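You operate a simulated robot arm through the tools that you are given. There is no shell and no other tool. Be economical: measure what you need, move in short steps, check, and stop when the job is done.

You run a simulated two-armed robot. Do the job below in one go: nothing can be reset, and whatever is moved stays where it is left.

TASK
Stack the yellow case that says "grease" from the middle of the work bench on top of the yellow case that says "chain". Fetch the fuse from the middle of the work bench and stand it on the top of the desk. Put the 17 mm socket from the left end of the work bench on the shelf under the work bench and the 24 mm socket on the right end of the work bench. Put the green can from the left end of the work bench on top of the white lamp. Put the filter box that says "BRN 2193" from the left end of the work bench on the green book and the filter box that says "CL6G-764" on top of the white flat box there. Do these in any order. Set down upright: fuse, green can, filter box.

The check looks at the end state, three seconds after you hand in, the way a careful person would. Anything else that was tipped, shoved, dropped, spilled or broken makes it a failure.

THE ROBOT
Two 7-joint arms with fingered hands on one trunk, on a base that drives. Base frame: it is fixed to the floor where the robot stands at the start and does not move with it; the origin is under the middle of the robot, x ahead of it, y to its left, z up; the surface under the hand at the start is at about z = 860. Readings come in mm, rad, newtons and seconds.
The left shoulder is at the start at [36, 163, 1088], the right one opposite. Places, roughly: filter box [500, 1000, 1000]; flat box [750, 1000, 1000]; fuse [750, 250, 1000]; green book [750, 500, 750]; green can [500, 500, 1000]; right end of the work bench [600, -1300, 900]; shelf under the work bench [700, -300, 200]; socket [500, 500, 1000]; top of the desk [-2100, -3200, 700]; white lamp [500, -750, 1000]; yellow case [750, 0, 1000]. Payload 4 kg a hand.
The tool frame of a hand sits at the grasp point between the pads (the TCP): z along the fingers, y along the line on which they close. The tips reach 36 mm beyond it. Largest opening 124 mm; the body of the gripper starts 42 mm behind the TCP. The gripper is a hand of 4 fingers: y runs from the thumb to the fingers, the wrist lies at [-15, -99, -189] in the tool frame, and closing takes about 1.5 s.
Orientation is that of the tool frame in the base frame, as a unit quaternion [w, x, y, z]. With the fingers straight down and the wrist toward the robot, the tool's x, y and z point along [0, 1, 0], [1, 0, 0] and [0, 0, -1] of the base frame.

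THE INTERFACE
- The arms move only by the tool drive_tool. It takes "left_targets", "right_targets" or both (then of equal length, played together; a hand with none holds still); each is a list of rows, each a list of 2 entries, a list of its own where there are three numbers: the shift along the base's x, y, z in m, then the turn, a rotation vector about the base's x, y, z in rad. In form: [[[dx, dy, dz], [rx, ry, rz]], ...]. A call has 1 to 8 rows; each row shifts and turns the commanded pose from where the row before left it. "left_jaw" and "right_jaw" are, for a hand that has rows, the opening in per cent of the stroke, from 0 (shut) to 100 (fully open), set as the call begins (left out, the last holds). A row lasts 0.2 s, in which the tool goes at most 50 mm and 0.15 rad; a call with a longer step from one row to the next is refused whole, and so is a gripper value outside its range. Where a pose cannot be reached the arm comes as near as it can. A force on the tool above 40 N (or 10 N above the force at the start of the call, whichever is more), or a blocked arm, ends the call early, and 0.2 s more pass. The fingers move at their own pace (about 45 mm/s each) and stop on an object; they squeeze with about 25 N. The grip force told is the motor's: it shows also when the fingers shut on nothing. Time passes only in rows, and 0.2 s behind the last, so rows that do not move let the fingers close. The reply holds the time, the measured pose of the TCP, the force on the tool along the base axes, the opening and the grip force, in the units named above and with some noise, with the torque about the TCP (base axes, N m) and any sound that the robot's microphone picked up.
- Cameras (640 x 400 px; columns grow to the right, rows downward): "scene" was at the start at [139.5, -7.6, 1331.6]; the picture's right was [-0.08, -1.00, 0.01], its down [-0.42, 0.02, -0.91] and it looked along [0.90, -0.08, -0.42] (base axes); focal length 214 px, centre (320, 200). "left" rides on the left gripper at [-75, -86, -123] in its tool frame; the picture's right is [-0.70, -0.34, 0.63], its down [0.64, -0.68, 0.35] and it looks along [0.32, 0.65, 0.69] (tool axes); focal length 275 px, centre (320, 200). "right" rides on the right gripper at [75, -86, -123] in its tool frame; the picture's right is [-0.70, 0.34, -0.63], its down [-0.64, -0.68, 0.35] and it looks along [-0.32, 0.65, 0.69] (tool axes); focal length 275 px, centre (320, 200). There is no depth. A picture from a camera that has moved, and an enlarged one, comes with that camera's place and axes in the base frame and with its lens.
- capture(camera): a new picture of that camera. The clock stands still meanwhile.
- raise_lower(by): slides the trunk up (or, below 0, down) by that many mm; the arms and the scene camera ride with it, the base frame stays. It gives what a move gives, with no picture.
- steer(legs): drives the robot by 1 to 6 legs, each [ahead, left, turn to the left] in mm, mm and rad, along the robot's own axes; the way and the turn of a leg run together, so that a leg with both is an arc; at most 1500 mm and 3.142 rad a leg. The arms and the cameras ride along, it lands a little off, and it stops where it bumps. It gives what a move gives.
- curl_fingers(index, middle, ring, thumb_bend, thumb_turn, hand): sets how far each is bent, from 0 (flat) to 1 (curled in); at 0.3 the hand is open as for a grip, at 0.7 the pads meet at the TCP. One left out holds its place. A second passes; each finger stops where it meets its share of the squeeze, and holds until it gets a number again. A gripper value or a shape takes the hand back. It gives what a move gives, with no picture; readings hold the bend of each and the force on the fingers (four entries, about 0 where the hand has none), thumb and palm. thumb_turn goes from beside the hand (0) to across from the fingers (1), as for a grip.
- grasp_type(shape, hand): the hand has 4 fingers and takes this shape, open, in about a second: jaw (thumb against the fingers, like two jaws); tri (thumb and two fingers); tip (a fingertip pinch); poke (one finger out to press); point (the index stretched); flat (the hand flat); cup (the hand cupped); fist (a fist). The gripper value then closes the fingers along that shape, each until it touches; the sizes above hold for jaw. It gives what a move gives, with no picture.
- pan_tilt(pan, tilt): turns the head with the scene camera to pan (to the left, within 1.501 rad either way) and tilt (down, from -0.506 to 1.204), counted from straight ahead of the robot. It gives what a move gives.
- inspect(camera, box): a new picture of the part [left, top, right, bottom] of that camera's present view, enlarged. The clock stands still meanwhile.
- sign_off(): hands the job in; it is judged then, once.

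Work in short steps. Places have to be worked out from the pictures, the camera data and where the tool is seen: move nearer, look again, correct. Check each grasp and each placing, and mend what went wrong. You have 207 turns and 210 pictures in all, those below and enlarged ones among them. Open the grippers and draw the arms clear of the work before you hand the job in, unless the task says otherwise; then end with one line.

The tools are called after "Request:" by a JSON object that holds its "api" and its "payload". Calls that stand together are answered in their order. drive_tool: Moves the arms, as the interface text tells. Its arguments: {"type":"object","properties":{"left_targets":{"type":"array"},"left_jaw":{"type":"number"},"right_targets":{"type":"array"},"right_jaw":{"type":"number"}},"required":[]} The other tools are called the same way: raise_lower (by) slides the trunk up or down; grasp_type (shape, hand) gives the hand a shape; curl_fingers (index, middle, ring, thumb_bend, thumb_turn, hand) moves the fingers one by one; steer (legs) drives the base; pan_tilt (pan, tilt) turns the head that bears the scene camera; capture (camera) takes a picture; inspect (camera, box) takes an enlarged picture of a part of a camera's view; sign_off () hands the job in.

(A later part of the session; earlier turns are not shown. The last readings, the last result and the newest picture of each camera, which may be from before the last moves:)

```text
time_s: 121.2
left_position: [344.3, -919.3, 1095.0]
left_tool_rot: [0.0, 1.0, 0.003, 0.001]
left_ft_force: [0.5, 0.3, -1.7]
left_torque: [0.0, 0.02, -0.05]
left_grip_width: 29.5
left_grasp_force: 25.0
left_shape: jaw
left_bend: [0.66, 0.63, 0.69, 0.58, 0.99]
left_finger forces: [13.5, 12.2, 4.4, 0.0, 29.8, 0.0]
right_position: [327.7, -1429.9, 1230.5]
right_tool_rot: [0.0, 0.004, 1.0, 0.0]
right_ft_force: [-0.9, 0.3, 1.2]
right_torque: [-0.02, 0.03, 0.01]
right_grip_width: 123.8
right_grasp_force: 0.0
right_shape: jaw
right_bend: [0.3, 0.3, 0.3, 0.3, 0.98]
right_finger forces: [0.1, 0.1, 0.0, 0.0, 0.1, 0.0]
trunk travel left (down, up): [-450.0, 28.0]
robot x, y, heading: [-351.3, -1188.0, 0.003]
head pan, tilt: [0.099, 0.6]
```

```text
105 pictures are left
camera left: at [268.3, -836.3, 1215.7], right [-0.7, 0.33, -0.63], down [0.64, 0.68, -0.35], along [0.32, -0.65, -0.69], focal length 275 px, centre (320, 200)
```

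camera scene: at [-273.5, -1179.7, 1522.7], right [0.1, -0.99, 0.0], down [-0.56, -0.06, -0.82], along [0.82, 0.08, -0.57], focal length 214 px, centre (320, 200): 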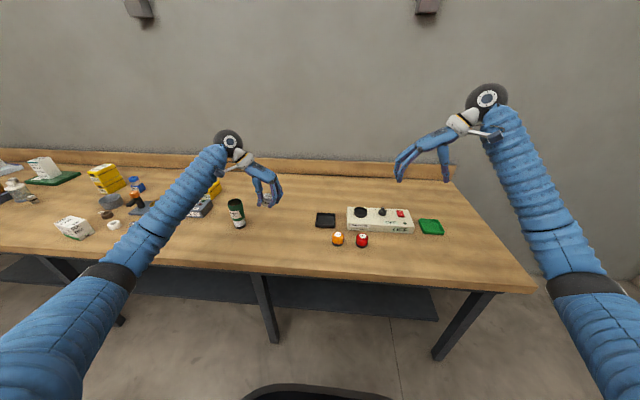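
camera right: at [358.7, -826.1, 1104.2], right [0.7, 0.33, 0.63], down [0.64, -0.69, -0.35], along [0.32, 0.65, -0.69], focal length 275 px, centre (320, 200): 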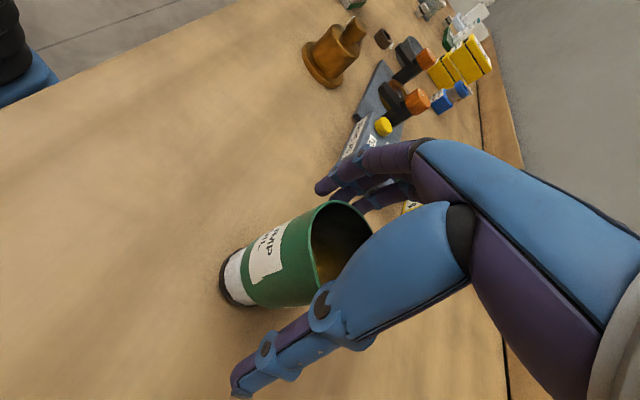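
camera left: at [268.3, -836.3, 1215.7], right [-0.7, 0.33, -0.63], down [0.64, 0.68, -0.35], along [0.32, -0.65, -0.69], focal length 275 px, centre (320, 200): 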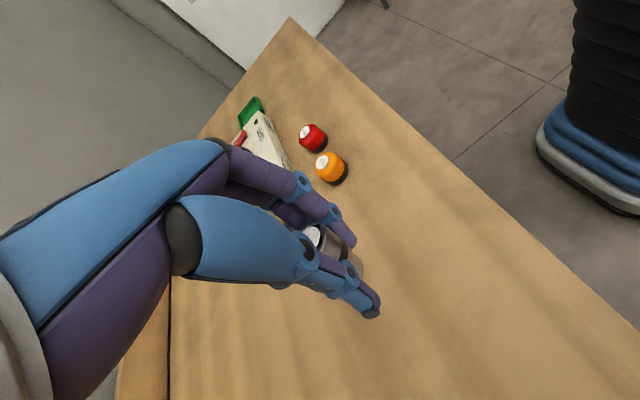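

Free spot at the right end: ≈(430,−1480), in front of the switch box, right of the red lamp. Drive 260 further right and swing the left hand over.

Request:
{"api": "steer", "payload": {"legs": [[0, -280, 0]]}}

Request:
{"api": "drive_tool", "payload": {"left_targets": [[[0.014, -0.045, 0], [0, 0, 0]], [[0.014, -0.045, 0], [0, 0, 0]], [[0.014, -0.045, 0], [0, 0, 0]], [[0.014, -0.045, 0], [0, 0, 0]], [[0.014, -0.045, 0], [0, 0, 0]], [[0.014, -0.045, -0.01], [0, 0, 0]], [[0, 0, -0.03], [0, 0, 0]], [[0, 0, 0], [0, 0, 0]]]}}

Request:
{"api": "capture", "payload": {"camera": "left"}}

Request:
{"api": "capture", "payload": {"camera": "scene"}}

```text
time_s: 123.1
left_position: [343.9, -1194.0, 1093.8]
left_tool_rot: [0.0, 1.0, 0.006, 0.001]
left_ft_force: [-0.4, 0.5, -1.9]
left_torque: [0.0, -0.03, 0.02]
left_grip_width: 29.7
left_grasp_force: 25.0
left_shape: jaw
left_bend: [0.66, 0.63, 0.69, 0.58, 0.99]
left_finger forces: [13.6, 12.3, 4.2, 0.0, 29.8, 0.0]
right_position: [332.2, -1703.5, 1230.6]
right_tool_rot: [0.0, -0.001, 1.0, 0.0]
right_ft_force: [0.3, -0.1, -0.1]
right_torque: [-0.01, -0.02, -0.02]
right_grip_width: 123.8
right_grasp_force: 0.1
right_shape: jaw
right_bend: [0.3, 0.3, 0.3, 0.3, 0.98]
right_finger forces: [0.0, 0.0, 0.0, 0.0, 0.0, 0.1]
trunk travel left (down, up): [-450.0, 28.0]
robot x, y, heading: [-350.1, -1469.5, 0.013]
head pan, tilt: [0.099, 0.6]
```

```text
time_s: 124.9
left_position: [430.0, -1463.1, 1056.4]
left_tool_rot: [-0.001, 1.0, 0.007, 0.0]
left_ft_force: [0.1, 0.4, -1.4]
left_torque: [0.02, 0.01, 0.0]
left_grip_width: 29.2
left_grasp_force: 25.2
left_shape: jaw
left_bend: [0.66, 0.63, 0.69, 0.58, 0.99]
left_finger forces: [13.7, 12.4, 4.5, 0.0, 29.8, 0.0]
right_position: [332.1, -1704.0, 1229.3]
right_tool_rot: [-0.001, -0.001, 1.0, 0.001]
right_ft_force: [-0.1, -0.2, -0.9]
right_torque: [0.02, -0.04, 0.01]
right_grip_width: 123.5
right_grasp_force: 0.0
right_shape: jaw
right_bend: [0.3, 0.3, 0.3, 0.3, 0.98]
right_finger forces: [0.0, 0.1, 0.0, 0.0, 0.0, 0.0]
trunk travel left (down, up): [-450.0, 28.0]
robot x, y, heading: [-351.2, -1469.2, 0.014]
head pan, tilt: [0.099, 0.6]
```

```text
104 pictures are left
camera left: at [352.6, -1380.2, 1177.7], right [-0.7, 0.33, -0.63], down [0.64, 0.69, -0.34], along [0.32, -0.64, -0.69], focal length 275 px, centre (320, 200)
```

left: 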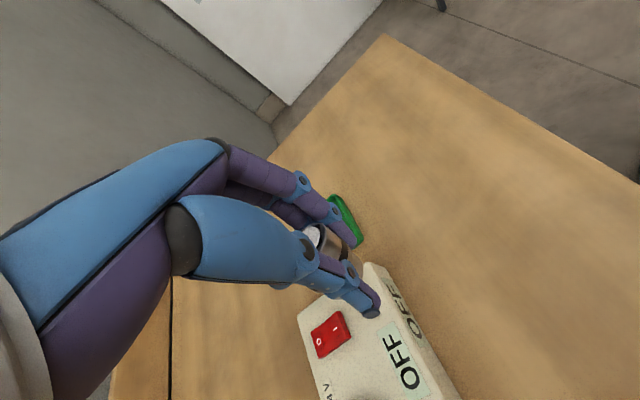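

```text
103 pictures are left
camera scene: at [-271.4, -1459.3, 1522.7], right [0.11, -0.99, 0.0], down [-0.56, -0.06, -0.82], along [0.82, 0.09, -0.57], focal length 214 px, centre (320, 200)
```

scene: 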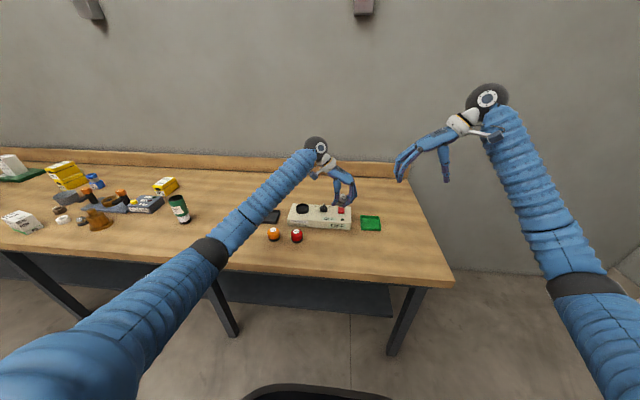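

The switch box front-right corner is at (465,−1511); I choose (365,−1570) instead, which is well clear. Move there and lower.

Request:
{"api": "drive_tool", "payload": {"left_targets": [[[-0.022, -0.036, 0], [0, 0, 0]], [[-0.022, -0.036, 0], [0, 0, 0]], [[-0.021, -0.035, 0], [0, 0, 0]], [[0, 0, -0.04], [0, 0, 0]], [[0, 0, -0.04], [0, 0, 0]], [[0, 0, -0.035], [0, 0, 0]], [[0, 0, 0], [0, 0, 0]]]}}

Request:
{"api": "capture", "payload": {"camera": "left"}}

Request:
{"api": "inspect", "payload": {"camera": "scene", "box": [300, 150, 420, 270]}}

```text
time_s: 126.5
left_position: [364.4, -1570.9, 938.8]
left_tool_rot: [-0.001, 1.0, 0.007, 0.001]
left_ft_force: [-0.5, 0.0, -1.4]
left_torque: [-0.02, -0.01, 0.02]
left_grip_width: 29.2
left_grasp_force: 25.1
left_shape: jaw
left_bend: [0.66, 0.63, 0.69, 0.58, 0.99]
left_finger forces: [13.9, 12.5, 4.6, 0.1, 29.5, 0.0]
right_position: [332.5, -1703.7, 1230.5]
right_tool_rot: [0.0, -0.001, 1.0, 0.0]
right_ft_force: [0.5, -0.1, 0.4]
right_torque: [-0.04, -0.01, -0.01]
right_grip_width: 123.7
right_grasp_force: 0.0
right_shape: jaw
right_bend: [0.3, 0.3, 0.3, 0.3, 0.98]
right_finger forces: [0.1, 0.0, 0.1, 0.0, 0.1, 0.0]
trunk travel left (down, up): [-450.0, 28.0]
robot x, y, heading: [-347.3, -1467.9, 0.012]
head pan, tilt: [0.099, 0.6]
```

```text
102 pictures are left
camera left: at [287.9, -1487.2, 1060.0], right [-0.7, 0.33, -0.64], down [0.64, 0.69, -0.34], along [0.33, -0.65, -0.69], focal length 275 px, centre (320, 200)
```

left: 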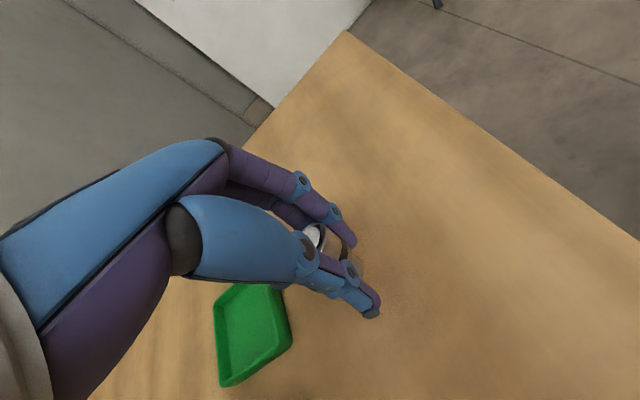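

```text
3.33 times, centred on (360, 210) of scene
camera zoom: at [-271.4, -1458.5, 1522.7], right [0.11, -0.99, 0.0], down [-0.56, -0.06, -0.82], along [0.82, 0.09, -0.57], focal length 715 px, centre (187, 167)
```

zoom: 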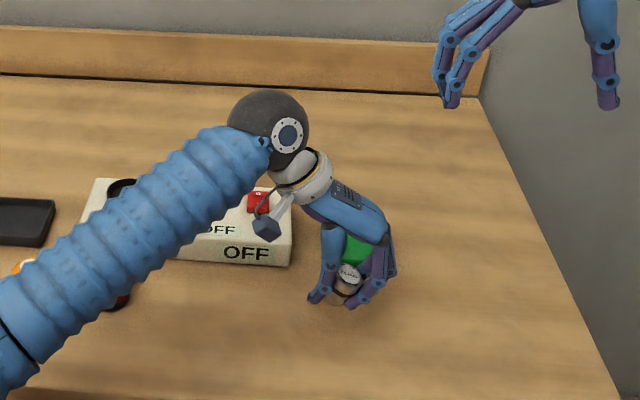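

Lower to the surface gently.

Request:
{"api": "drive_tool", "payload": {"left_targets": [[[0, 0, -0.015], [0, 0, 0]], [[0, 0, -0.012], [0, 0, 0]], [[0, 0, -0.006], [0, 0, 0]], [[0, 0, -0.004], [0, 0, 0]], [[0, 0, 0], [0, 0, 0]]]}}

```text
time_s: 127.7
left_position: [363.5, -1570.2, 901.9]
left_tool_rot: [0.0, 1.0, 0.006, 0.001]
left_ft_force: [0.5, 0.9, 1.1]
left_torque: [-0.04, -0.02, -0.03]
left_grip_width: 29.6
left_grasp_force: 24.7
left_shape: jaw
left_bend: [0.66, 0.63, 0.69, 0.58, 0.99]
left_finger forces: [13.9, 12.3, 4.8, 0.0, 30.2, 0.0]
right_position: [332.6, -1702.9, 1230.7]
right_tool_rot: [0.001, -0.001, 1.0, 0.0]
right_ft_force: [0.0, 0.3, 0.5]
right_torque: [-0.01, -0.01, -0.03]
right_grip_width: 123.9
right_grasp_force: 0.1
right_shape: jaw
right_bend: [0.3, 0.3, 0.3, 0.3, 0.98]
right_finger forces: [0.1, 0.0, 0.1, 0.0, 0.0, 0.0]
trunk travel left (down, up): [-450.0, 28.0]
robot x, y, heading: [-350.4, -1467.8, 0.01]
head pan, tilt: [0.099, 0.6]
```

Just touching. A touch lower, then release to 60 % and rise.

Request:
{"api": "drive_tool", "payload": {"left_targets": [[[0, 0, -0.001], [0, 0, 0]], [[0, 0, 0], [0, 0, 0]]]}}

Request:
{"api": "drive_tool", "payload": {"left_targets": [[[0, 0, 0], [0, 0, 0]], [[0, 0, 0], [0, 0, 0]], [[0, 0, 0], [0, 0, 0]], [[0, 0, 0], [0, 0, 0]], [[0, 0, 0], [0, 0, 0]]], "left_jaw": 70}}

Request:
{"api": "drive_tool", "payload": {"left_targets": [[[0, 0, 0.02], [0, 0, 0]], [[0, 0, 0.04], [0, 0, 0]], [[0, 0, 0.045], [0, 0, 0]], [[0, 0, 0.045], [0, 0, 0]], [[-0.01, 0, 0.045], [0, 0, 0]], [[-0.04, 0, 0.02], [0, 0, 0]]]}}

Request:
{"api": "capture", "payload": {"camera": "left"}}

Request:
{"api": "inspect", "payload": {"camera": "scene", "box": [250, 150, 430, 270]}}

```text
time_s: 128.3
left_position: [363.2, -1570.6, 900.3]
left_tool_rot: [0.002, 1.0, 0.007, 0.0]
left_ft_force: [0.1, -1.0, 6.7]
left_torque: [-0.12, -0.07, -0.03]
left_grip_width: 29.5
left_grasp_force: 24.6
left_shape: jaw
left_bend: [0.66, 0.63, 0.69, 0.58, 0.99]
left_finger forces: [13.6, 12.4, 4.9, 0.1, 31.0, 0.1]
right_position: [332.2, -1703.4, 1231.3]
right_tool_rot: [0.002, -0.001, 1.0, 0.001]
right_ft_force: [-0.7, -0.3, 0.3]
right_torque: [0.02, -0.01, 0.01]
right_grip_width: 123.9
right_grasp_force: 0.0
right_shape: jaw
right_bend: [0.3, 0.3, 0.3, 0.3, 0.98]
right_finger forces: [0.0, 0.0, 0.1, 0.1, 0.0, 0.0]
trunk travel left (down, up): [-450.0, 28.0]
robot x, y, heading: [-347.7, -1462.9, 0.012]
head pan, tilt: [0.099, 0.6]
```

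```text
time_s: 129.5
left_position: [364.7, -1569.9, 900.1]
left_tool_rot: [0.0, 1.0, 0.007, 0.0]
left_ft_force: [-0.3, 0.5, -0.5]
left_torque: [-0.02, -0.01, 0.02]
left_grip_width: 86.6
left_grasp_force: 0.0
left_shape: jaw
left_bend: [0.35, 0.38, 0.37, 0.5, 0.99]
left_finger forces: [0.0, 0.1, 0.1, 0.1, 0.0, 0.1]
right_position: [332.1, -1704.1, 1231.9]
right_tool_rot: [0.0, 0.0, 1.0, 0.0]
right_ft_force: [-0.1, 0.4, -0.4]
right_torque: [-0.03, 0.02, -0.02]
right_grip_width: 123.8
right_grasp_force: 0.0
right_shape: jaw
right_bend: [0.3, 0.3, 0.3, 0.3, 0.98]
right_finger forces: [0.0, 0.0, 0.0, 0.0, 0.1, 0.0]
trunk travel left (down, up): [-450.0, 28.0]
robot x, y, heading: [-350.1, -1464.6, 0.015]
head pan, tilt: [0.099, 0.6]
```

```text
time_s: 130.9
left_position: [314.2, -1567.3, 1118.4]
left_tool_rot: [0.0, 1.0, 0.007, 0.0]
left_ft_force: [-0.4, -0.1, 0.7]
left_torque: [0.01, 0.0, 0.01]
left_grip_width: 86.7
left_grasp_force: 0.1
left_shape: jaw
left_bend: [0.35, 0.38, 0.37, 0.5, 0.99]
left_finger forces: [0.1, 0.1, 0.1, 0.0, 0.0, 0.1]
right_position: [331.5, -1703.2, 1231.3]
right_tool_rot: [0.001, 0.0, 1.0, 0.0]
right_ft_force: [0.1, 0.0, -0.7]
right_torque: [0.02, -0.03, 0.02]
right_grip_width: 123.8
right_grasp_force: 0.0
right_shape: jaw
right_bend: [0.3, 0.3, 0.3, 0.3, 0.98]
right_finger forces: [0.0, 0.1, 0.1, 0.1, 0.0, 0.0]
trunk travel left (down, up): [-450.0, 28.0]
robot x, y, heading: [-350.2, -1470.4, 0.011]
head pan, tilt: [0.099, 0.6]
```

```text
100 pictures are left
camera left: at [237.4, -1483.9, 1240.0], right [-0.7, 0.33, -0.63], down [0.64, 0.69, -0.35], along [0.33, -0.65, -0.69], focal length 275 px, centre (320, 200)
```

left: 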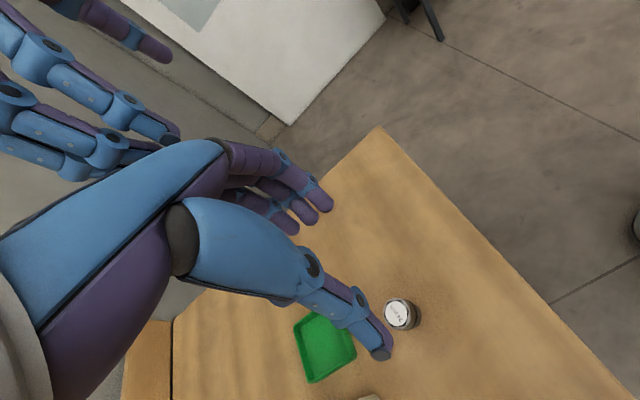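

```text
3.33 times, centred on (340, 210) of scene
camera zoom: at [-272.6, -1458.1, 1522.8], right [0.11, -0.99, 0.0], down [-0.56, -0.06, -0.82], along [0.82, 0.09, -0.57], focal length 715 px, centre (253, 167)
```

zoom: 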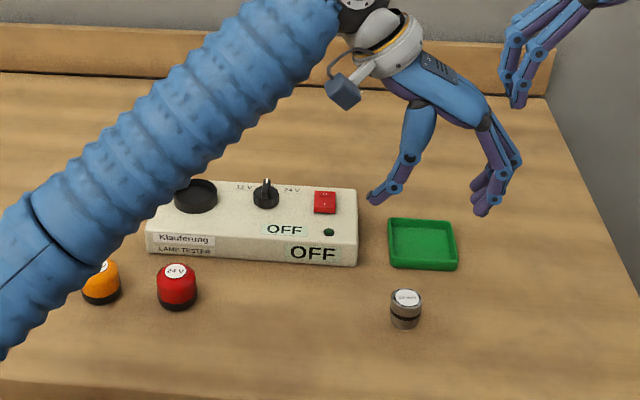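

24 mm socket placed. Swing the left hand back left, then drive to the 17 mm socket and look at the shelf on the way.

Request:
{"api": "drive_tool", "payload": {"left_targets": [[[-0.01, 0.045, 0.01], [0, 0, 0]], [[0, 0.045, 0.01], [0, 0, 0]], [[0, 0.045, 0.01], [0, 0, 0]], [[0, 0.045, 0.01], [0, 0, 0]], [[0, 0.045, 0.01], [0, 0, 0]], [[0, 0.045, 0.01], [0, 0, 0]], [[0, 0.045, 0.01], [0, 0, 0]], [[0, 0.045, 0], [0, 0, 0]]], "left_jaw": 60}}

Request:
{"api": "steer", "payload": {"legs": [[0, 1170, 0]]}}

Request:
{"api": "pan_tilt", "payload": {"pan": 0.0, "tilt": 0.95}}

Request:
{"api": "capture", "payload": {"camera": "scene"}}

```text
time_s: 132.7
left_position: [303.9, -1207.4, 1187.6]
left_tool_rot: [0.001, 1.0, 0.006, 0.001]
left_ft_force: [-0.5, -0.1, 0.1]
left_torque: [-0.01, -0.01, 0.0]
left_grip_width: 74.6
left_grasp_force: 0.0
left_shape: jaw
left_bend: [0.38, 0.42, 0.4, 0.53, 0.99]
left_finger forces: [0.1, 0.0, 0.0, 0.0, 0.0, 0.1]
right_position: [331.6, -1702.5, 1230.3]
right_tool_rot: [0.001, -0.001, 1.0, 0.0]
right_ft_force: [0.5, -0.7, -0.4]
right_torque: [0.0, -0.01, 0.0]
right_grip_width: 123.8
right_grasp_force: 0.0
right_shape: jaw
right_bend: [0.3, 0.3, 0.3, 0.3, 0.98]
right_finger forces: [0.1, 0.1, 0.0, 0.0, 0.1, 0.0]
trunk travel left (down, up): [-450.0, 28.0]
robot x, y, heading: [-349.2, -1468.2, 0.011]
head pan, tilt: [0.099, 0.6]
```

```text
time_s: 138.8
left_position: [312.8, -19.7, 1187.1]
left_tool_rot: [0.001, 1.0, -0.006, 0.001]
left_ft_force: [-0.1, 0.6, -1.7]
left_torque: [0.05, 0.0, -0.02]
left_grip_width: 74.4
left_grasp_force: 0.1
left_shape: jaw
left_bend: [0.38, 0.42, 0.4, 0.53, 0.99]
left_finger forces: [0.0, 0.0, 0.0, 0.0, 0.0, 0.0]
right_position: [327.4, -516.2, 1229.9]
right_tool_rot: [0.0, 0.013, 1.0, 0.0]
right_ft_force: [0.1, -0.2, 0.4]
right_torque: [0.02, -0.05, 0.02]
right_grip_width: 123.6
right_grasp_force: 0.0
right_shape: jaw
right_bend: [0.3, 0.3, 0.3, 0.3, 0.98]
right_finger forces: [0.1, 0.1, 0.0, 0.1, 0.1, 0.0]
trunk travel left (down, up): [-450.0, 28.0]
robot x, y, heading: [-348.7, -263.5, -0.02]
head pan, tilt: [0.099, 0.6]
```

```text
time_s: 139.7
left_position: [312.5, -19.8, 1188.3]
left_tool_rot: [0.0, 1.0, -0.007, 0.002]
left_ft_force: [0.2, 0.2, -0.7]
left_torque: [0.0, 0.01, -0.02]
left_grip_width: 74.5
left_grasp_force: 0.0
left_shape: jaw
left_bend: [0.38, 0.42, 0.4, 0.53, 0.99]
left_finger forces: [0.0, 0.1, 0.0, 0.0, 0.1, 0.0]
right_position: [328.0, -516.3, 1231.5]
right_tool_rot: [0.0, 0.013, 1.0, 0.0]
right_ft_force: [0.4, -0.7, -1.5]
right_torque: [-0.03, 0.0, -0.03]
right_grip_width: 123.5
right_grasp_force: 0.2
right_shape: jaw
right_bend: [0.3, 0.3, 0.3, 0.3, 0.98]
right_finger forces: [0.0, 0.1, 0.0, 0.1, 0.0, 0.0]
trunk travel left (down, up): [-450.0, 28.0]
robot x, y, heading: [-351.2, -264.1, -0.017]
head pan, tilt: [0.0, 0.949]
```

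```text
98 pictures are left
camera scene: at [-284.7, -263.0, 1494.4], right [-0.02, -1.0, 0.0], down [-0.81, 0.01, -0.58], along [0.58, -0.01, -0.81], focal length 214 px, centre (320, 200)
```

scene: 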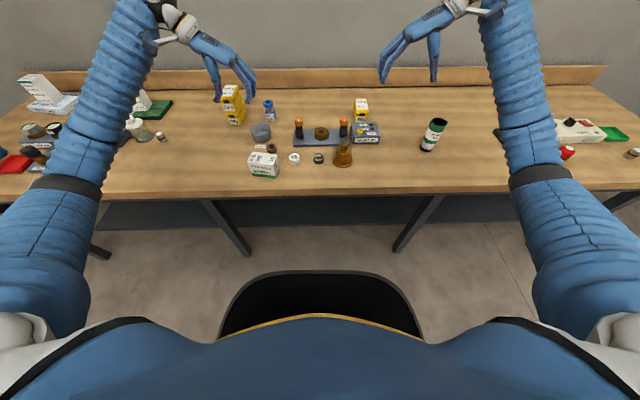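

Shelf front edge is at x≈416 (z≈200), with free span between the legs (y −700…150). First fetch the 17 mm socket at ≈(497,431).

Request:
{"api": "steer", "payload": {"legs": [[100, 424, 0.017]]}}

Request:
{"api": "drive_tool", "payload": {"left_targets": [[[0.03, 0.01, -0.03], [0, 0, 0]], [[0.03, 0.01, -0.04], [0, 0, 0]], [[0.02, 0, -0.04], [0, 0, 0]], [[0, 0, 0], [0, 0, 0]]]}}

Request:
{"api": "capture", "payload": {"camera": "left"}}

Request:
{"api": "pan_tilt", "payload": {"pan": 0.4, "tilt": 0.7}}

Request:
{"api": "capture", "payload": {"camera": "scene"}}

```text
time_s: 142.4
left_position: [410.5, 429.9, 1187.1]
left_tool_rot: [0.0, 1.0, 0.004, 0.001]
left_ft_force: [-0.5, 0.2, 0.9]
left_torque: [-0.02, -0.02, 0.0]
left_grip_width: 74.5
left_grasp_force: 0.0
left_shape: jaw
left_bend: [0.38, 0.42, 0.4, 0.53, 0.99]
left_finger forces: [0.1, 0.1, 0.1, 0.0, 0.1, 0.1]
right_position: [435.9, -65.0, 1230.9]
right_tool_rot: [0.0, 0.001, 1.0, 0.0]
right_ft_force: [0.0, -0.2, 0.2]
right_torque: [-0.03, -0.03, -0.02]
right_grip_width: 123.8
right_grasp_force: 0.1
right_shape: jaw
right_bend: [0.3, 0.3, 0.3, 0.3, 0.98]
right_finger forces: [0.0, 0.0, 0.0, 0.0, 0.1, 0.0]
trunk travel left (down, up): [-450.0, 28.0]
robot x, y, heading: [-242.8, 173.9, 0.011]
head pan, tilt: [0.0, 0.949]
```

```text
refused: row 2 steps farther than a row can; nothing moved
```

```text
97 pictures are left
camera left: at [334.4, 513.4, 1309.3], right [-0.7, 0.33, -0.63], down [0.64, 0.69, -0.35], along [0.32, -0.65, -0.69], focal length 275 px, centre (320, 200)
```

left: 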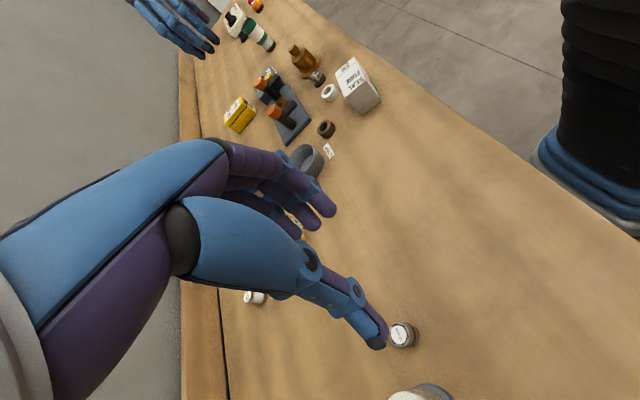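

```text
time_s: 143.2
left_position: [410.2, 429.8, 1188.4]
left_tool_rot: [0.0, 1.0, 0.003, 0.001]
left_ft_force: [-1.0, 0.1, 1.0]
left_torque: [0.0, 0.03, 0.0]
left_grip_width: 74.4
left_grasp_force: 0.2
left_shape: jaw
left_bend: [0.38, 0.42, 0.4, 0.53, 0.99]
left_finger forces: [0.1, 0.1, 0.0, 0.0, 0.1, 0.0]
right_position: [435.4, -68.0, 1230.1]
right_tool_rot: [0.0, 0.001, 1.0, 0.0]
right_ft_force: [-0.3, 0.2, 0.2]
right_torque: [0.01, -0.03, -0.02]
right_grip_width: 123.7
right_grasp_force: 0.1
right_shape: jaw
right_bend: [0.3, 0.3, 0.3, 0.3, 0.98]
right_finger forces: [0.1, 0.1, 0.0, 0.0, 0.1, 0.0]
trunk travel left (down, up): [-450.0, 28.0]
robot x, y, heading: [-245.0, 174.1, 0.009]
head pan, tilt: [0.4, 0.7]
```

```text
96 pictures are left
camera scene: at [-176.5, 205.3, 1514.1], right [0.39, -0.92, 0.0], down [-0.59, -0.25, -0.76], along [0.7, 0.3, -0.65], focal length 214 px, centre (320, 200)
```

scene: 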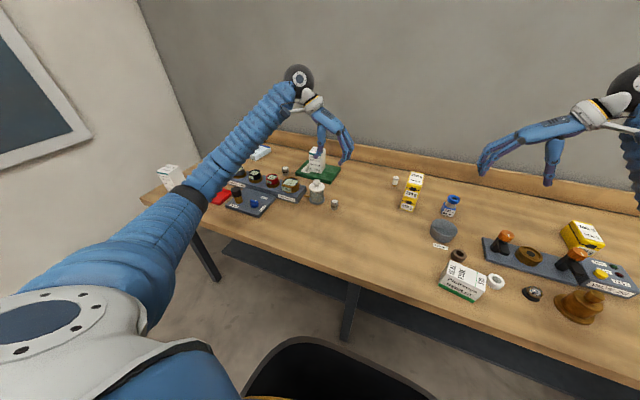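

Socket at ≈(503,426). Move over and descend to z≈955.

Request:
{"api": "drive_tool", "payload": {"left_targets": [[[0.031, 0, -0.03], [0, 0, 0]], [[0.031, -0.001, -0.035], [0, 0, 0]], [[0.031, -0.001, -0.035], [0, 0, 0]], [[0, 0, -0.045], [0, 0, 0]], [[0, 0, -0.045], [0, 0, 0]], [[0, 0, -0.043], [0, 0, 0]], [[0, 0, 0], [0, 0, 0]]]}}

Request:
{"api": "capture", "payload": {"camera": "left"}}

Request:
{"api": "inspect", "payload": {"camera": "scene", "box": [280, 120, 400, 240]}}

```text
time_s: 144.8
left_position: [500.9, 424.0, 950.3]
left_tool_rot: [0.0, 1.0, 0.004, 0.001]
left_ft_force: [1.1, -0.1, 0.6]
left_torque: [-0.01, 0.01, 0.01]
left_grip_width: 74.5
left_grasp_force: 0.1
left_shape: jaw
left_bend: [0.38, 0.42, 0.4, 0.53, 0.99]
left_finger forces: [0.1, 0.0, 0.0, 0.1, 0.0, 0.0]
right_position: [437.0, -67.4, 1231.5]
right_tool_rot: [0.0, 0.002, 1.0, 0.0]
right_ft_force: [0.4, 0.8, -0.7]
right_torque: [-0.02, 0.03, 0.0]
right_grip_width: 123.5
right_grasp_force: 0.0
right_shape: jaw
right_bend: [0.3, 0.3, 0.3, 0.3, 0.98]
right_finger forces: [0.1, 0.0, 0.1, 0.0, 0.1, 0.0]
trunk travel left (down, up): [-450.0, 28.0]
robot x, y, heading: [-245.5, 170.5, 0.004]
head pan, tilt: [0.4, 0.7]
```

```text
95 pictures are left
camera left: at [424.5, 507.7, 1071.9], right [-0.7, 0.33, -0.63], down [0.64, 0.69, -0.34], along [0.32, -0.65, -0.69], focal length 275 px, centre (320, 200)
```

left: 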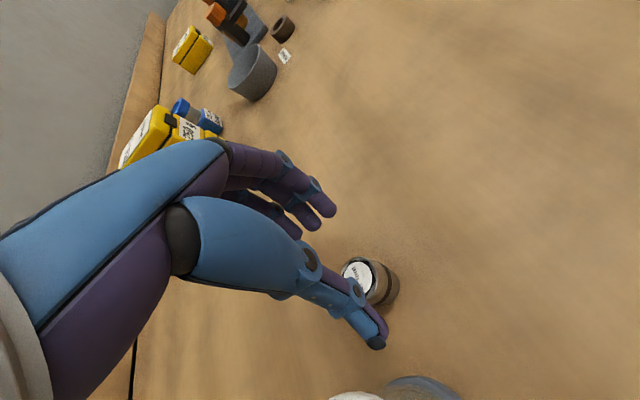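

```text
3.33 times, centred on (340, 180) of scene
camera zoom: at [-176.7, 205.6, 1514.2], right [0.4, -0.92, 0.0], down [-0.59, -0.25, -0.76], along [0.7, 0.3, -0.65], focal length 715 px, centre (253, 267)
```

zoom: 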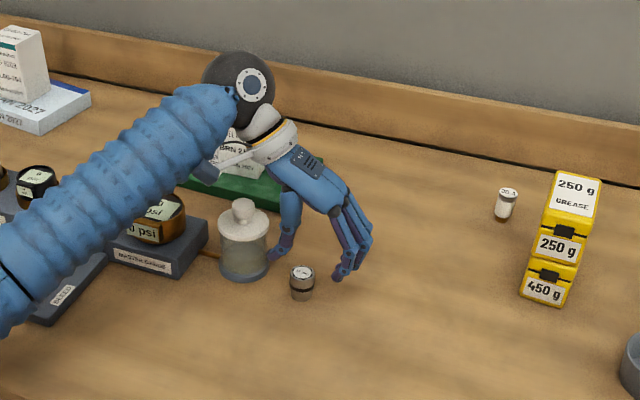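

Socket at ≈(508,420); the thumb is near the bottle, so I narrow the jaw to 45 % and shift slightly away before descending.

Request:
{"api": "drive_tool", "payload": {"left_targets": [[[0.006, -0.005, 0], [0, 0, 0]], [[0, 0, 0], [0, 0, 0]], [[0, 0, -0.015], [0, 0, 0]], [[0, 0, -0.015], [0, 0, 0]], [[0, 0, 0], [0, 0, 0]]], "left_jaw": 45}}

Request:
{"api": "capture", "payload": {"camera": "left"}}

Request:
{"api": "inspect", "payload": {"camera": "scene", "box": [290, 150, 370, 230]}}

```text
time_s: 146.1
left_position: [508.0, 422.5, 922.3]
left_tool_rot: [0.0, 1.0, 0.005, 0.002]
left_ft_force: [-0.7, 0.7, 2.2]
left_torque: [0.07, 0.0, 0.01]
left_grip_width: 56.6
left_grasp_force: 0.1
left_shape: jaw
left_bend: [0.44, 0.48, 0.46, 0.57, 1.0]
left_finger forces: [0.0, 0.1, 0.0, 0.0, 1.6, 0.1]
right_position: [436.4, -66.0, 1231.6]
right_tool_rot: [0.001, 0.002, 1.0, 0.0]
right_ft_force: [0.7, -0.1, 0.3]
right_torque: [-0.03, -0.03, 0.02]
right_grip_width: 123.9
right_grasp_force: 0.1
right_shape: jaw
right_bend: [0.3, 0.3, 0.3, 0.3, 0.98]
right_finger forces: [0.0, 0.0, 0.1, 0.1, 0.1, 0.0]
trunk travel left (down, up): [-450.0, 28.0]
robot x, y, heading: [-244.5, 171.2, 0.007]
head pan, tilt: [0.4, 0.7]
```

```text
93 pictures are left
camera left: at [432.0, 505.5, 1044.1], right [-0.7, 0.33, -0.64], down [0.64, 0.69, -0.34], along [0.32, -0.65, -0.69], focal length 275 px, centre (320, 200)
```

left: 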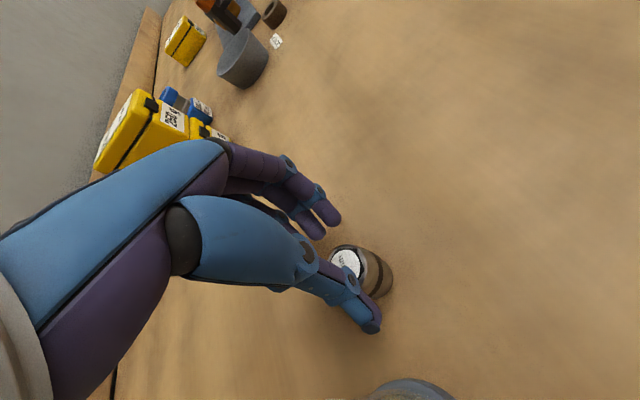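

```text
5.00 times, centred on (330, 190) of scene
camera zoom: at [-176.6, 205.9, 1514.1], right [0.4, -0.92, 0.0], down [-0.59, -0.25, -0.76], along [0.7, 0.3, -0.65], focal length 1072 px, centre (270, 250)
```

zoom: 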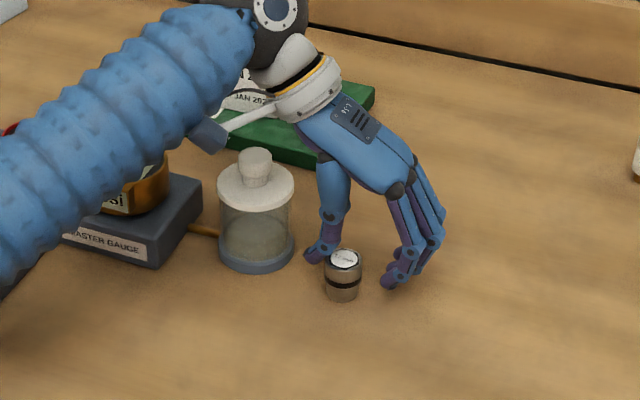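

The thumb is touching the socket's top edge; the socket centre is ≈(503,425). Rise, shift +11 mm in y, −4 in x, then descend.

Request:
{"api": "drive_tool", "payload": {"left_targets": [[[0, 0, 0.015], [0, 0, 0]], [[-0.004, 0.011, 0], [0, 0, 0]], [[0, 0, -0.015], [0, 0, 0]], [[0, 0, -0.012], [0, 0, 0]], [[0, 0, 0], [0, 0, 0]]]}}

Request:
{"api": "inspect", "payload": {"camera": "scene", "box": [290, 150, 370, 230]}}

Request:
{"api": "capture", "payload": {"camera": "left"}}

```text
time_s: 147.2
left_position: [504.9, 433.1, 912.9]
left_tool_rot: [0.0, 1.0, 0.004, 0.001]
left_ft_force: [-0.2, -0.6, 0.0]
left_torque: [0.0, -0.03, -0.01]
left_grip_width: 55.8
left_grasp_force: 0.0
left_shape: jaw
left_bend: [0.44, 0.48, 0.46, 0.57, 1.0]
left_finger forces: [0.1, 0.1, 0.0, 0.0, 0.0, 0.1]
right_position: [436.4, -66.7, 1229.3]
right_tool_rot: [0.001, 0.002, 1.0, 0.001]
right_ft_force: [0.7, 0.1, 0.1]
right_torque: [0.02, 0.01, -0.01]
right_grip_width: 123.8
right_grasp_force: 0.1
right_shape: jaw
right_bend: [0.3, 0.3, 0.3, 0.3, 0.98]
right_finger forces: [0.0, 0.1, 0.1, 0.1, 0.1, 0.0]
trunk travel left (down, up): [-450.0, 28.0]
robot x, y, heading: [-247.1, 172.7, 0.004]
head pan, tilt: [0.4, 0.7]
```

```text
5.00 times, centred on (330, 190) of scene
camera zoom: at [-176.4, 205.8, 1514.1], right [0.4, -0.92, 0.0], down [-0.59, -0.25, -0.76], along [0.7, 0.3, -0.65], focal length 1072 px, centre (270, 250)
```

zoom: 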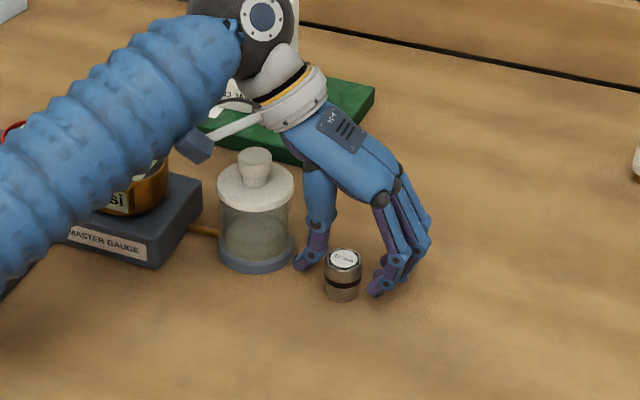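

```text
90 pictures are left
camera left: at [429.3, 516.3, 1033.9], right [-0.7, 0.33, -0.63], down [0.64, 0.69, -0.35], along [0.32, -0.65, -0.69], focal length 275 px, centre (320, 200)
```

left: 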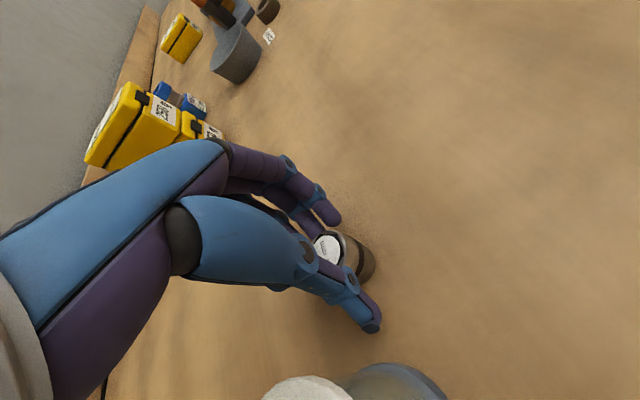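

Now centred between thumb and fingers. Descend to 900 and close.

Request:
{"api": "drive_tool", "payload": {"left_targets": [[[0, 0, -0.007], [0, 0, 0]], [[0, 0, -0.006], [0, 0, 0]], [[0, 0, 0], [0, 0, 0]]]}}

Request:
{"api": "drive_tool", "payload": {"left_targets": [[[0, 0, 0], [0, 0, 0]], [[0, 0, 0], [0, 0, 0]], [[0, 0, 0], [0, 0, 0]], [[0, 0, 0], [0, 0, 0]], [[0, 0, 0], [0, 0, 0]], [[0, 0, 0], [0, 0, 0]]], "left_jaw": 0}}

Request:
{"api": "drive_tool", "payload": {"left_targets": [[[0, 0, 0.02], [0, 0, 0]], [[0, 0, 0.04], [0, 0, 0]], [[0, 0, 0.045], [0, 0, 0]], [[0, 0, 0.045], [0, 0, 0]], [[0, 0, 0.045], [0, 0, 0]], [[0, 0, 0], [0, 0, 0]]]}}

Request:
{"api": "capture", "payload": {"camera": "left"}}

Request:
{"api": "inspect", "payload": {"camera": "scene", "box": [270, 100, 390, 230]}}

```text
time_s: 148.1
left_position: [504.8, 433.5, 898.5]
left_tool_rot: [0.001, 1.0, 0.004, 0.001]
left_ft_force: [0.5, 0.6, -0.7]
left_torque: [0.02, 0.0, 0.0]
left_grip_width: 55.8
left_grasp_force: 0.0
left_shape: jaw
left_bend: [0.44, 0.48, 0.46, 0.57, 1.0]
left_finger forces: [0.0, 0.0, 0.0, 0.0, 0.0, 0.0]
right_position: [434.2, -66.9, 1230.6]
right_tool_rot: [0.0, 0.002, 1.0, 0.0]
right_ft_force: [-0.1, 0.5, 0.2]
right_torque: [0.0, 0.01, 0.01]
right_grip_width: 123.9
right_grasp_force: 0.0
right_shape: jaw
right_bend: [0.3, 0.3, 0.3, 0.3, 0.98]
right_finger forces: [0.0, 0.0, 0.0, 0.1, 0.1, 0.0]
trunk travel left (down, up): [-450.0, 28.0]
robot x, y, heading: [-243.8, 170.0, 0.013]
head pan, tilt: [0.4, 0.7]
```

```text
time_s: 149.4
left_position: [504.6, 433.0, 901.0]
left_tool_rot: [0.0, 1.0, 0.004, 0.002]
left_ft_force: [1.7, -0.8, 18.0]
left_torque: [-0.41, -0.08, 0.07]
left_grip_width: 28.9
left_grasp_force: 25.3
left_shape: jaw
left_bend: [0.52, 0.54, 0.63, 0.64, 1.0]
left_finger forces: [16.1, 11.8, 0.1, 0.0, 33.0, 0.0]
right_position: [434.9, -66.5, 1231.8]
right_tool_rot: [0.002, 0.002, 1.0, 0.0]
right_ft_force: [-0.8, 0.6, -0.2]
right_torque: [-0.03, 0.01, 0.0]
right_grip_width: 123.6
right_grasp_force: 0.1
right_shape: jaw
right_bend: [0.3, 0.3, 0.3, 0.3, 0.98]
right_finger forces: [0.1, 0.0, 0.0, 0.0, 0.1, 0.0]
trunk travel left (down, up): [-450.0, 28.0]
robot x, y, heading: [-247.0, 169.9, 0.006]
head pan, tilt: [0.4, 0.7]
```

```text
time_s: 150.8
left_position: [505.5, 430.1, 1095.6]
left_tool_rot: [0.002, 1.0, 0.004, 0.0]
left_ft_force: [-0.3, 0.1, -1.2]
left_torque: [0.02, 0.02, 0.01]
left_grip_width: 27.6
left_grasp_force: 25.6
left_shape: jaw
left_bend: [0.53, 0.55, 0.63, 0.64, 1.0]
left_finger forces: [16.6, 11.1, 0.0, 0.0, 27.7, 0.0]
right_position: [436.6, -65.5, 1230.0]
right_tool_rot: [0.0, 0.002, 1.0, -0.001]
right_ft_force: [0.1, -0.1, 0.4]
right_torque: [-0.04, 0.01, 0.0]
right_grip_width: 123.7
right_grasp_force: 0.0
right_shape: jaw
right_bend: [0.3, 0.3, 0.3, 0.3, 0.98]
right_finger forces: [0.0, 0.0, 0.1, 0.0, 0.0, 0.0]
trunk travel left (down, up): [-450.0, 28.0]
robot x, y, heading: [-242.1, 172.3, 0.007]
head pan, tilt: [0.4, 0.7]
```

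```text
89 pictures are left
camera left: at [429.4, 514.5, 1216.6], right [-0.7, 0.33, -0.63], down [0.64, 0.69, -0.35], along [0.32, -0.65, -0.69], focal length 275 px, centre (320, 200)
```

left: 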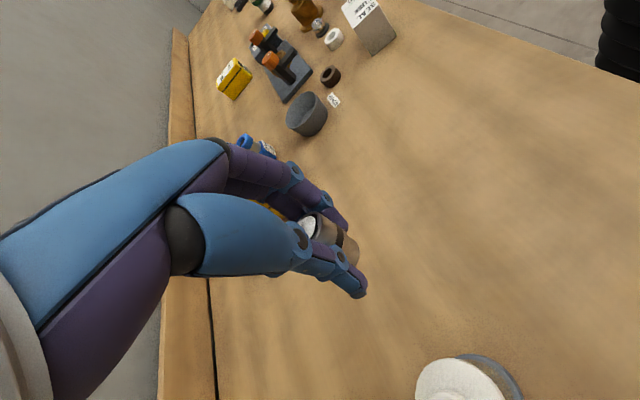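

```text
3.08 times, centred on (330, 165) of scene
camera zoom: at [-176.2, 206.5, 1514.0], right [0.4, -0.92, 0.0], down [-0.59, -0.26, -0.76], along [0.7, 0.3, -0.65], focal length 660 px, centre (289, 308)
```

zoom: 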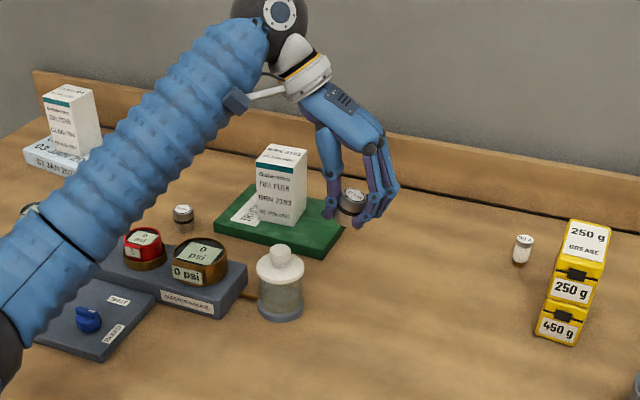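

17 mm socket held. Back away from the bench, move to y≈−490, and lower the trunk fully for the shelf.

Request:
{"api": "steer", "payload": {"legs": [[-700, 0, 0], [0, -660, 0]]}}

Request:
{"api": "raise_lower", "payload": {"by": -450}}

Request:
{"api": "pan_tilt", "payload": {"pan": 0.1, "tilt": 0.45}}

Request:
{"api": "capture", "payload": {"camera": "scene"}}

```text
time_s: 157.9
left_position: [-165.2, -245.9, 1094.4]
left_tool_rot: [0.001, 1.0, 0.01, 0.001]
left_ft_force: [-0.1, -0.5, -0.4]
left_torque: [-0.02, -0.05, 0.04]
left_grip_width: 27.7
left_grasp_force: 25.2
left_shape: jaw
left_bend: [0.53, 0.55, 0.63, 0.64, 1.0]
left_finger forces: [16.7, 11.3, 0.1, 0.0, 27.7, 0.0]
right_position: [-228.7, -744.2, 1230.2]
right_tool_rot: [0.0, -0.004, 1.0, 0.0]
right_ft_force: [-0.3, 0.5, -0.2]
right_torque: [-0.01, 0.02, 0.04]
right_grip_width: 123.6
right_grasp_force: 0.1
right_shape: jaw
right_bend: [0.3, 0.3, 0.3, 0.3, 0.98]
right_finger forces: [0.0, 0.0, 0.1, 0.0, 0.0, 0.0]
trunk travel left (down, up): [-450.0, 28.0]
robot x, y, heading: [-911.8, -508.7, 0.017]
head pan, tilt: [0.4, 0.7]
```

```text
refused: -450 is not a number from -400 to 400
```

```text
time_s: 158.7
left_position: [-165.9, -246.7, 1094.8]
left_tool_rot: [0.001, 1.0, 0.009, 0.001]
left_ft_force: [-0.1, 0.5, -0.8]
left_torque: [-0.04, -0.01, -0.02]
left_grip_width: 27.2
left_grasp_force: 24.9
left_shape: jaw
left_bend: [0.53, 0.55, 0.63, 0.64, 1.0]
left_finger forces: [16.7, 11.3, 0.0, 0.0, 27.6, 0.2]
right_position: [-228.6, -743.6, 1232.2]
right_tool_rot: [0.0, -0.004, 1.0, -0.001]
right_ft_force: [-0.9, 0.4, -0.2]
right_torque: [0.01, 0.02, 0.03]
right_grip_width: 123.8
right_grasp_force: 0.0
right_shape: jaw
right_bend: [0.3, 0.3, 0.3, 0.3, 0.98]
right_finger forces: [0.0, 0.1, 0.1, 0.0, 0.1, 0.0]
trunk travel left (down, up): [-450.0, 28.0]
robot x, y, heading: [-910.5, -512.5, 0.015]
head pan, tilt: [0.099, 0.45]
```

```text
87 pictures are left
camera scene: at [-830.5, -501.9, 1536.2], right [0.12, -0.99, 0.0], down [-0.44, -0.05, -0.9], along [0.89, 0.11, -0.44], focal length 214 px, centre (320, 200)
```

scene: 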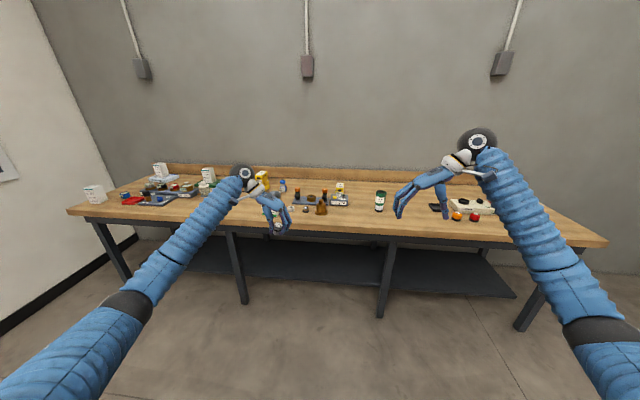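

Look closely at the shelf.

Request:
{"api": "inspect", "payload": {"camera": "scene", "box": [210, 210, 410, 330]}}

Request:
{"api": "raise_lower", "payload": {"by": -400}}

Request:
{"api": "capture", "payload": {"camera": "scene"}}

```text
3.20 times, centred on (310, 270) of scene
camera zoom: at [-830.5, -501.9, 1536.2], right [0.12, -0.99, 0.0], down [-0.44, -0.05, -0.9], along [0.89, 0.11, -0.44], focal length 686 px, centre (352, -24)
```

zoom: 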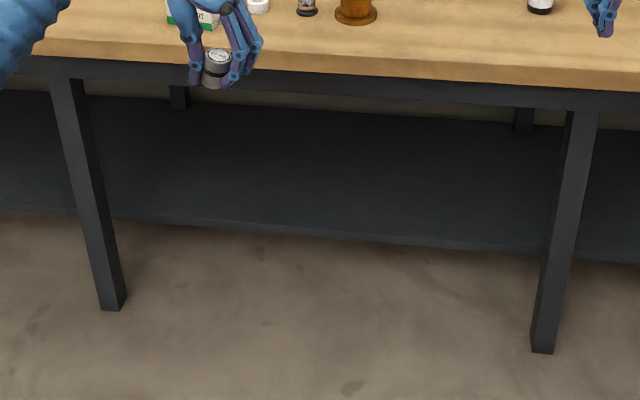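

```text
time_s: 162.6
left_position: [-166.3, -246.2, 695.9]
left_tool_rot: [0.001, 1.0, 0.01, 0.002]
left_ft_force: [-0.1, -0.3, -1.1]
left_torque: [0.04, -0.03, 0.0]
left_grip_width: 27.8
left_grasp_force: 25.0
left_shape: jaw
left_bend: [0.53, 0.55, 0.63, 0.64, 1.0]
left_finger forces: [16.6, 11.2, 0.0, 0.0, 27.7, 0.0]
right_position: [-230.8, -744.5, 832.2]
right_tool_rot: [0.0, -0.003, 1.0, 0.0]
right_ft_force: [0.0, -0.9, -0.3]
right_torque: [0.05, 0.01, -0.02]
right_grip_width: 123.6
right_grasp_force: 0.1
right_shape: jaw
right_bend: [0.3, 0.3, 0.3, 0.3, 0.98]
right_finger forces: [0.0, 0.0, 0.0, 0.0, 0.1, 0.1]
trunk travel left (down, up): [-50.0, 428.0]
robot x, y, heading: [-913.4, -509.5, 0.02]
head pan, tilt: [0.099, 0.45]
```

```text
85 pictures are left
camera scene: at [-653.0, -499.2, 1047.2], right [0.11, -0.99, -0.04], down [-0.77, -0.06, -0.64], along [0.63, 0.1, -0.77], focal length 214 px, centre (320, 200)
```

scene: 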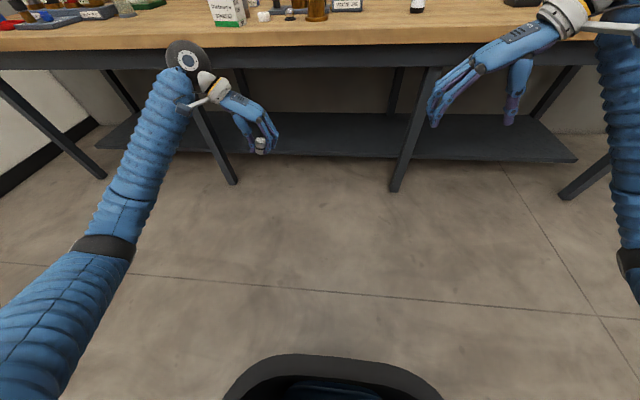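

Shelf top z≈200, spanning x≈400–940. Retract/raise the right hand, and lower the left hand to z≈300 while clear of the bench.

Request:
{"api": "drive_tool", "payload": {"right_targets": [[[-0.02, 0, 0.04], [0, 0, 0]], [[-0.02, 0, 0.04], [0, 0, 0]], [[-0.02, 0, 0.04], [0, 0, 0]], [[-0.02, 0, 0.04], [0, 0, 0]], [[-0.03, 0, 0.035], [0, 0, 0]], [[-0.03, 0, 0.035], [0, 0, 0]], [[-0.03, 0, 0.03], [0, 0, 0]], [[-0.03, 0, 0.03], [0, 0, 0]]], "left_targets": [[[0, 0, -0.045], [0, 0, 0]], [[0, 0, -0.045], [0, 0, 0]], [[0, 0, -0.045], [0, 0, 0]], [[0, 0, -0.045], [0, 0, 0]], [[0, 0, -0.045], [0, 0, 0]], [[0, 0, -0.045], [0, 0, 0]], [[0, 0, -0.045], [0, 0, 0]], [[0, 0, -0.045], [0, 0, 0]]]}}

Request:
{"api": "pan_tilt", "payload": {"pan": 0.2, "tilt": 0.2}}

Request:
{"api": "capture", "payload": {"camera": "scene"}}

Request:
{"api": "capture", "payload": {"camera": "left"}}

```text
time_s: 164.4
left_position: [-170.0, -244.7, 336.8]
left_tool_rot: [0.0, 1.0, 0.009, 0.001]
left_ft_force: [0.3, 0.0, -1.0]
left_torque: [0.01, 0.02, 0.01]
left_grip_width: 27.7
left_grasp_force: 24.6
left_shape: jaw
left_bend: [0.53, 0.55, 0.63, 0.64, 1.0]
left_finger forces: [16.6, 11.2, 0.0, 0.0, 27.6, 0.0]
right_position: [-430.5, -741.8, 1119.6]
right_tool_rot: [0.0, -0.004, 1.0, 0.0]
right_ft_force: [-0.9, -0.9, 0.7]
right_torque: [0.03, 0.01, -0.04]
right_grip_width: 123.7
right_grasp_force: 0.1
right_shape: jaw
right_bend: [0.3, 0.3, 0.3, 0.3, 0.98]
right_finger forces: [0.0, 0.1, 0.1, 0.0, 0.1, 0.0]
trunk travel left (down, up): [-50.0, 428.0]
robot x, y, heading: [-913.8, -513.9, 0.019]
head pan, tilt: [0.099, 0.45]
```

```text
time_s: 165.1
left_position: [-168.9, -244.5, 336.6]
left_tool_rot: [0.0, 1.0, 0.009, 0.001]
left_ft_force: [-0.5, -0.5, -1.5]
left_torque: [0.02, 0.01, 0.01]
left_grip_width: 27.7
left_grasp_force: 24.7
left_shape: jaw
left_bend: [0.53, 0.55, 0.63, 0.64, 1.0]
left_finger forces: [16.6, 11.1, 0.0, 0.0, 27.5, 0.1]
right_position: [-430.3, -742.5, 1117.4]
right_tool_rot: [0.0, -0.004, 1.0, 0.0]
right_ft_force: [0.5, 0.5, -0.5]
right_torque: [0.01, -0.02, 0.0]
right_grip_width: 123.9
right_grasp_force: 0.0
right_shape: jaw
right_bend: [0.3, 0.3, 0.3, 0.3, 0.98]
right_finger forces: [0.1, 0.0, 0.0, 0.1, 0.1, 0.0]
trunk travel left (down, up): [-50.0, 428.0]
robot x, y, heading: [-913.3, -510.5, 0.02]
head pan, tilt: [0.201, 0.201]
```

```text
84 pictures are left
camera scene: at [-643.1, -489.6, 1067.8], right [0.2, -0.98, -0.08], down [-0.59, -0.05, -0.81], along [0.78, 0.21, -0.58], focal length 214 px, centre (320, 200)
```

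scene: 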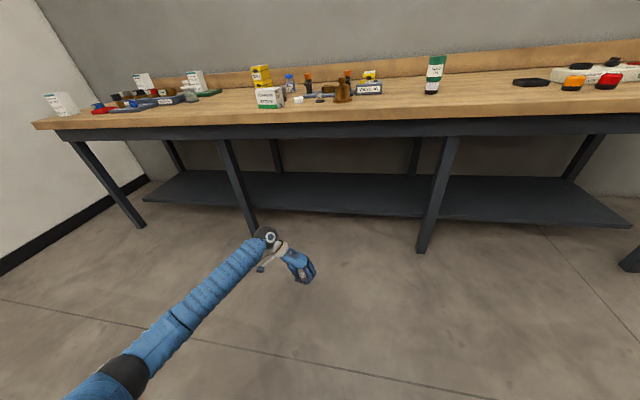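

```text
83 pictures are left
camera left: at [-245.9, -162.6, 458.2], right [-0.7, 0.32, -0.63], down [0.63, 0.69, -0.35], along [0.33, -0.64, -0.69], focal length 275 px, centre (320, 200)
```

left: 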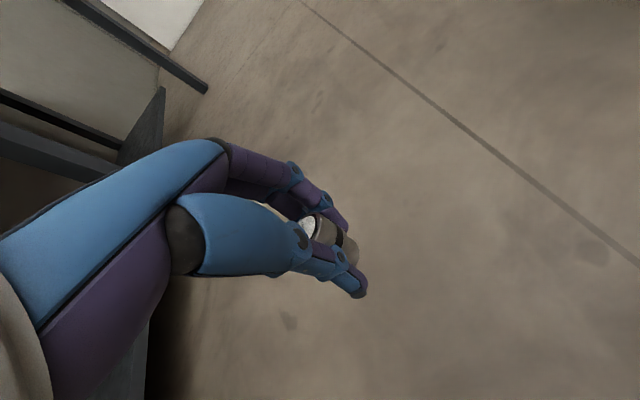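

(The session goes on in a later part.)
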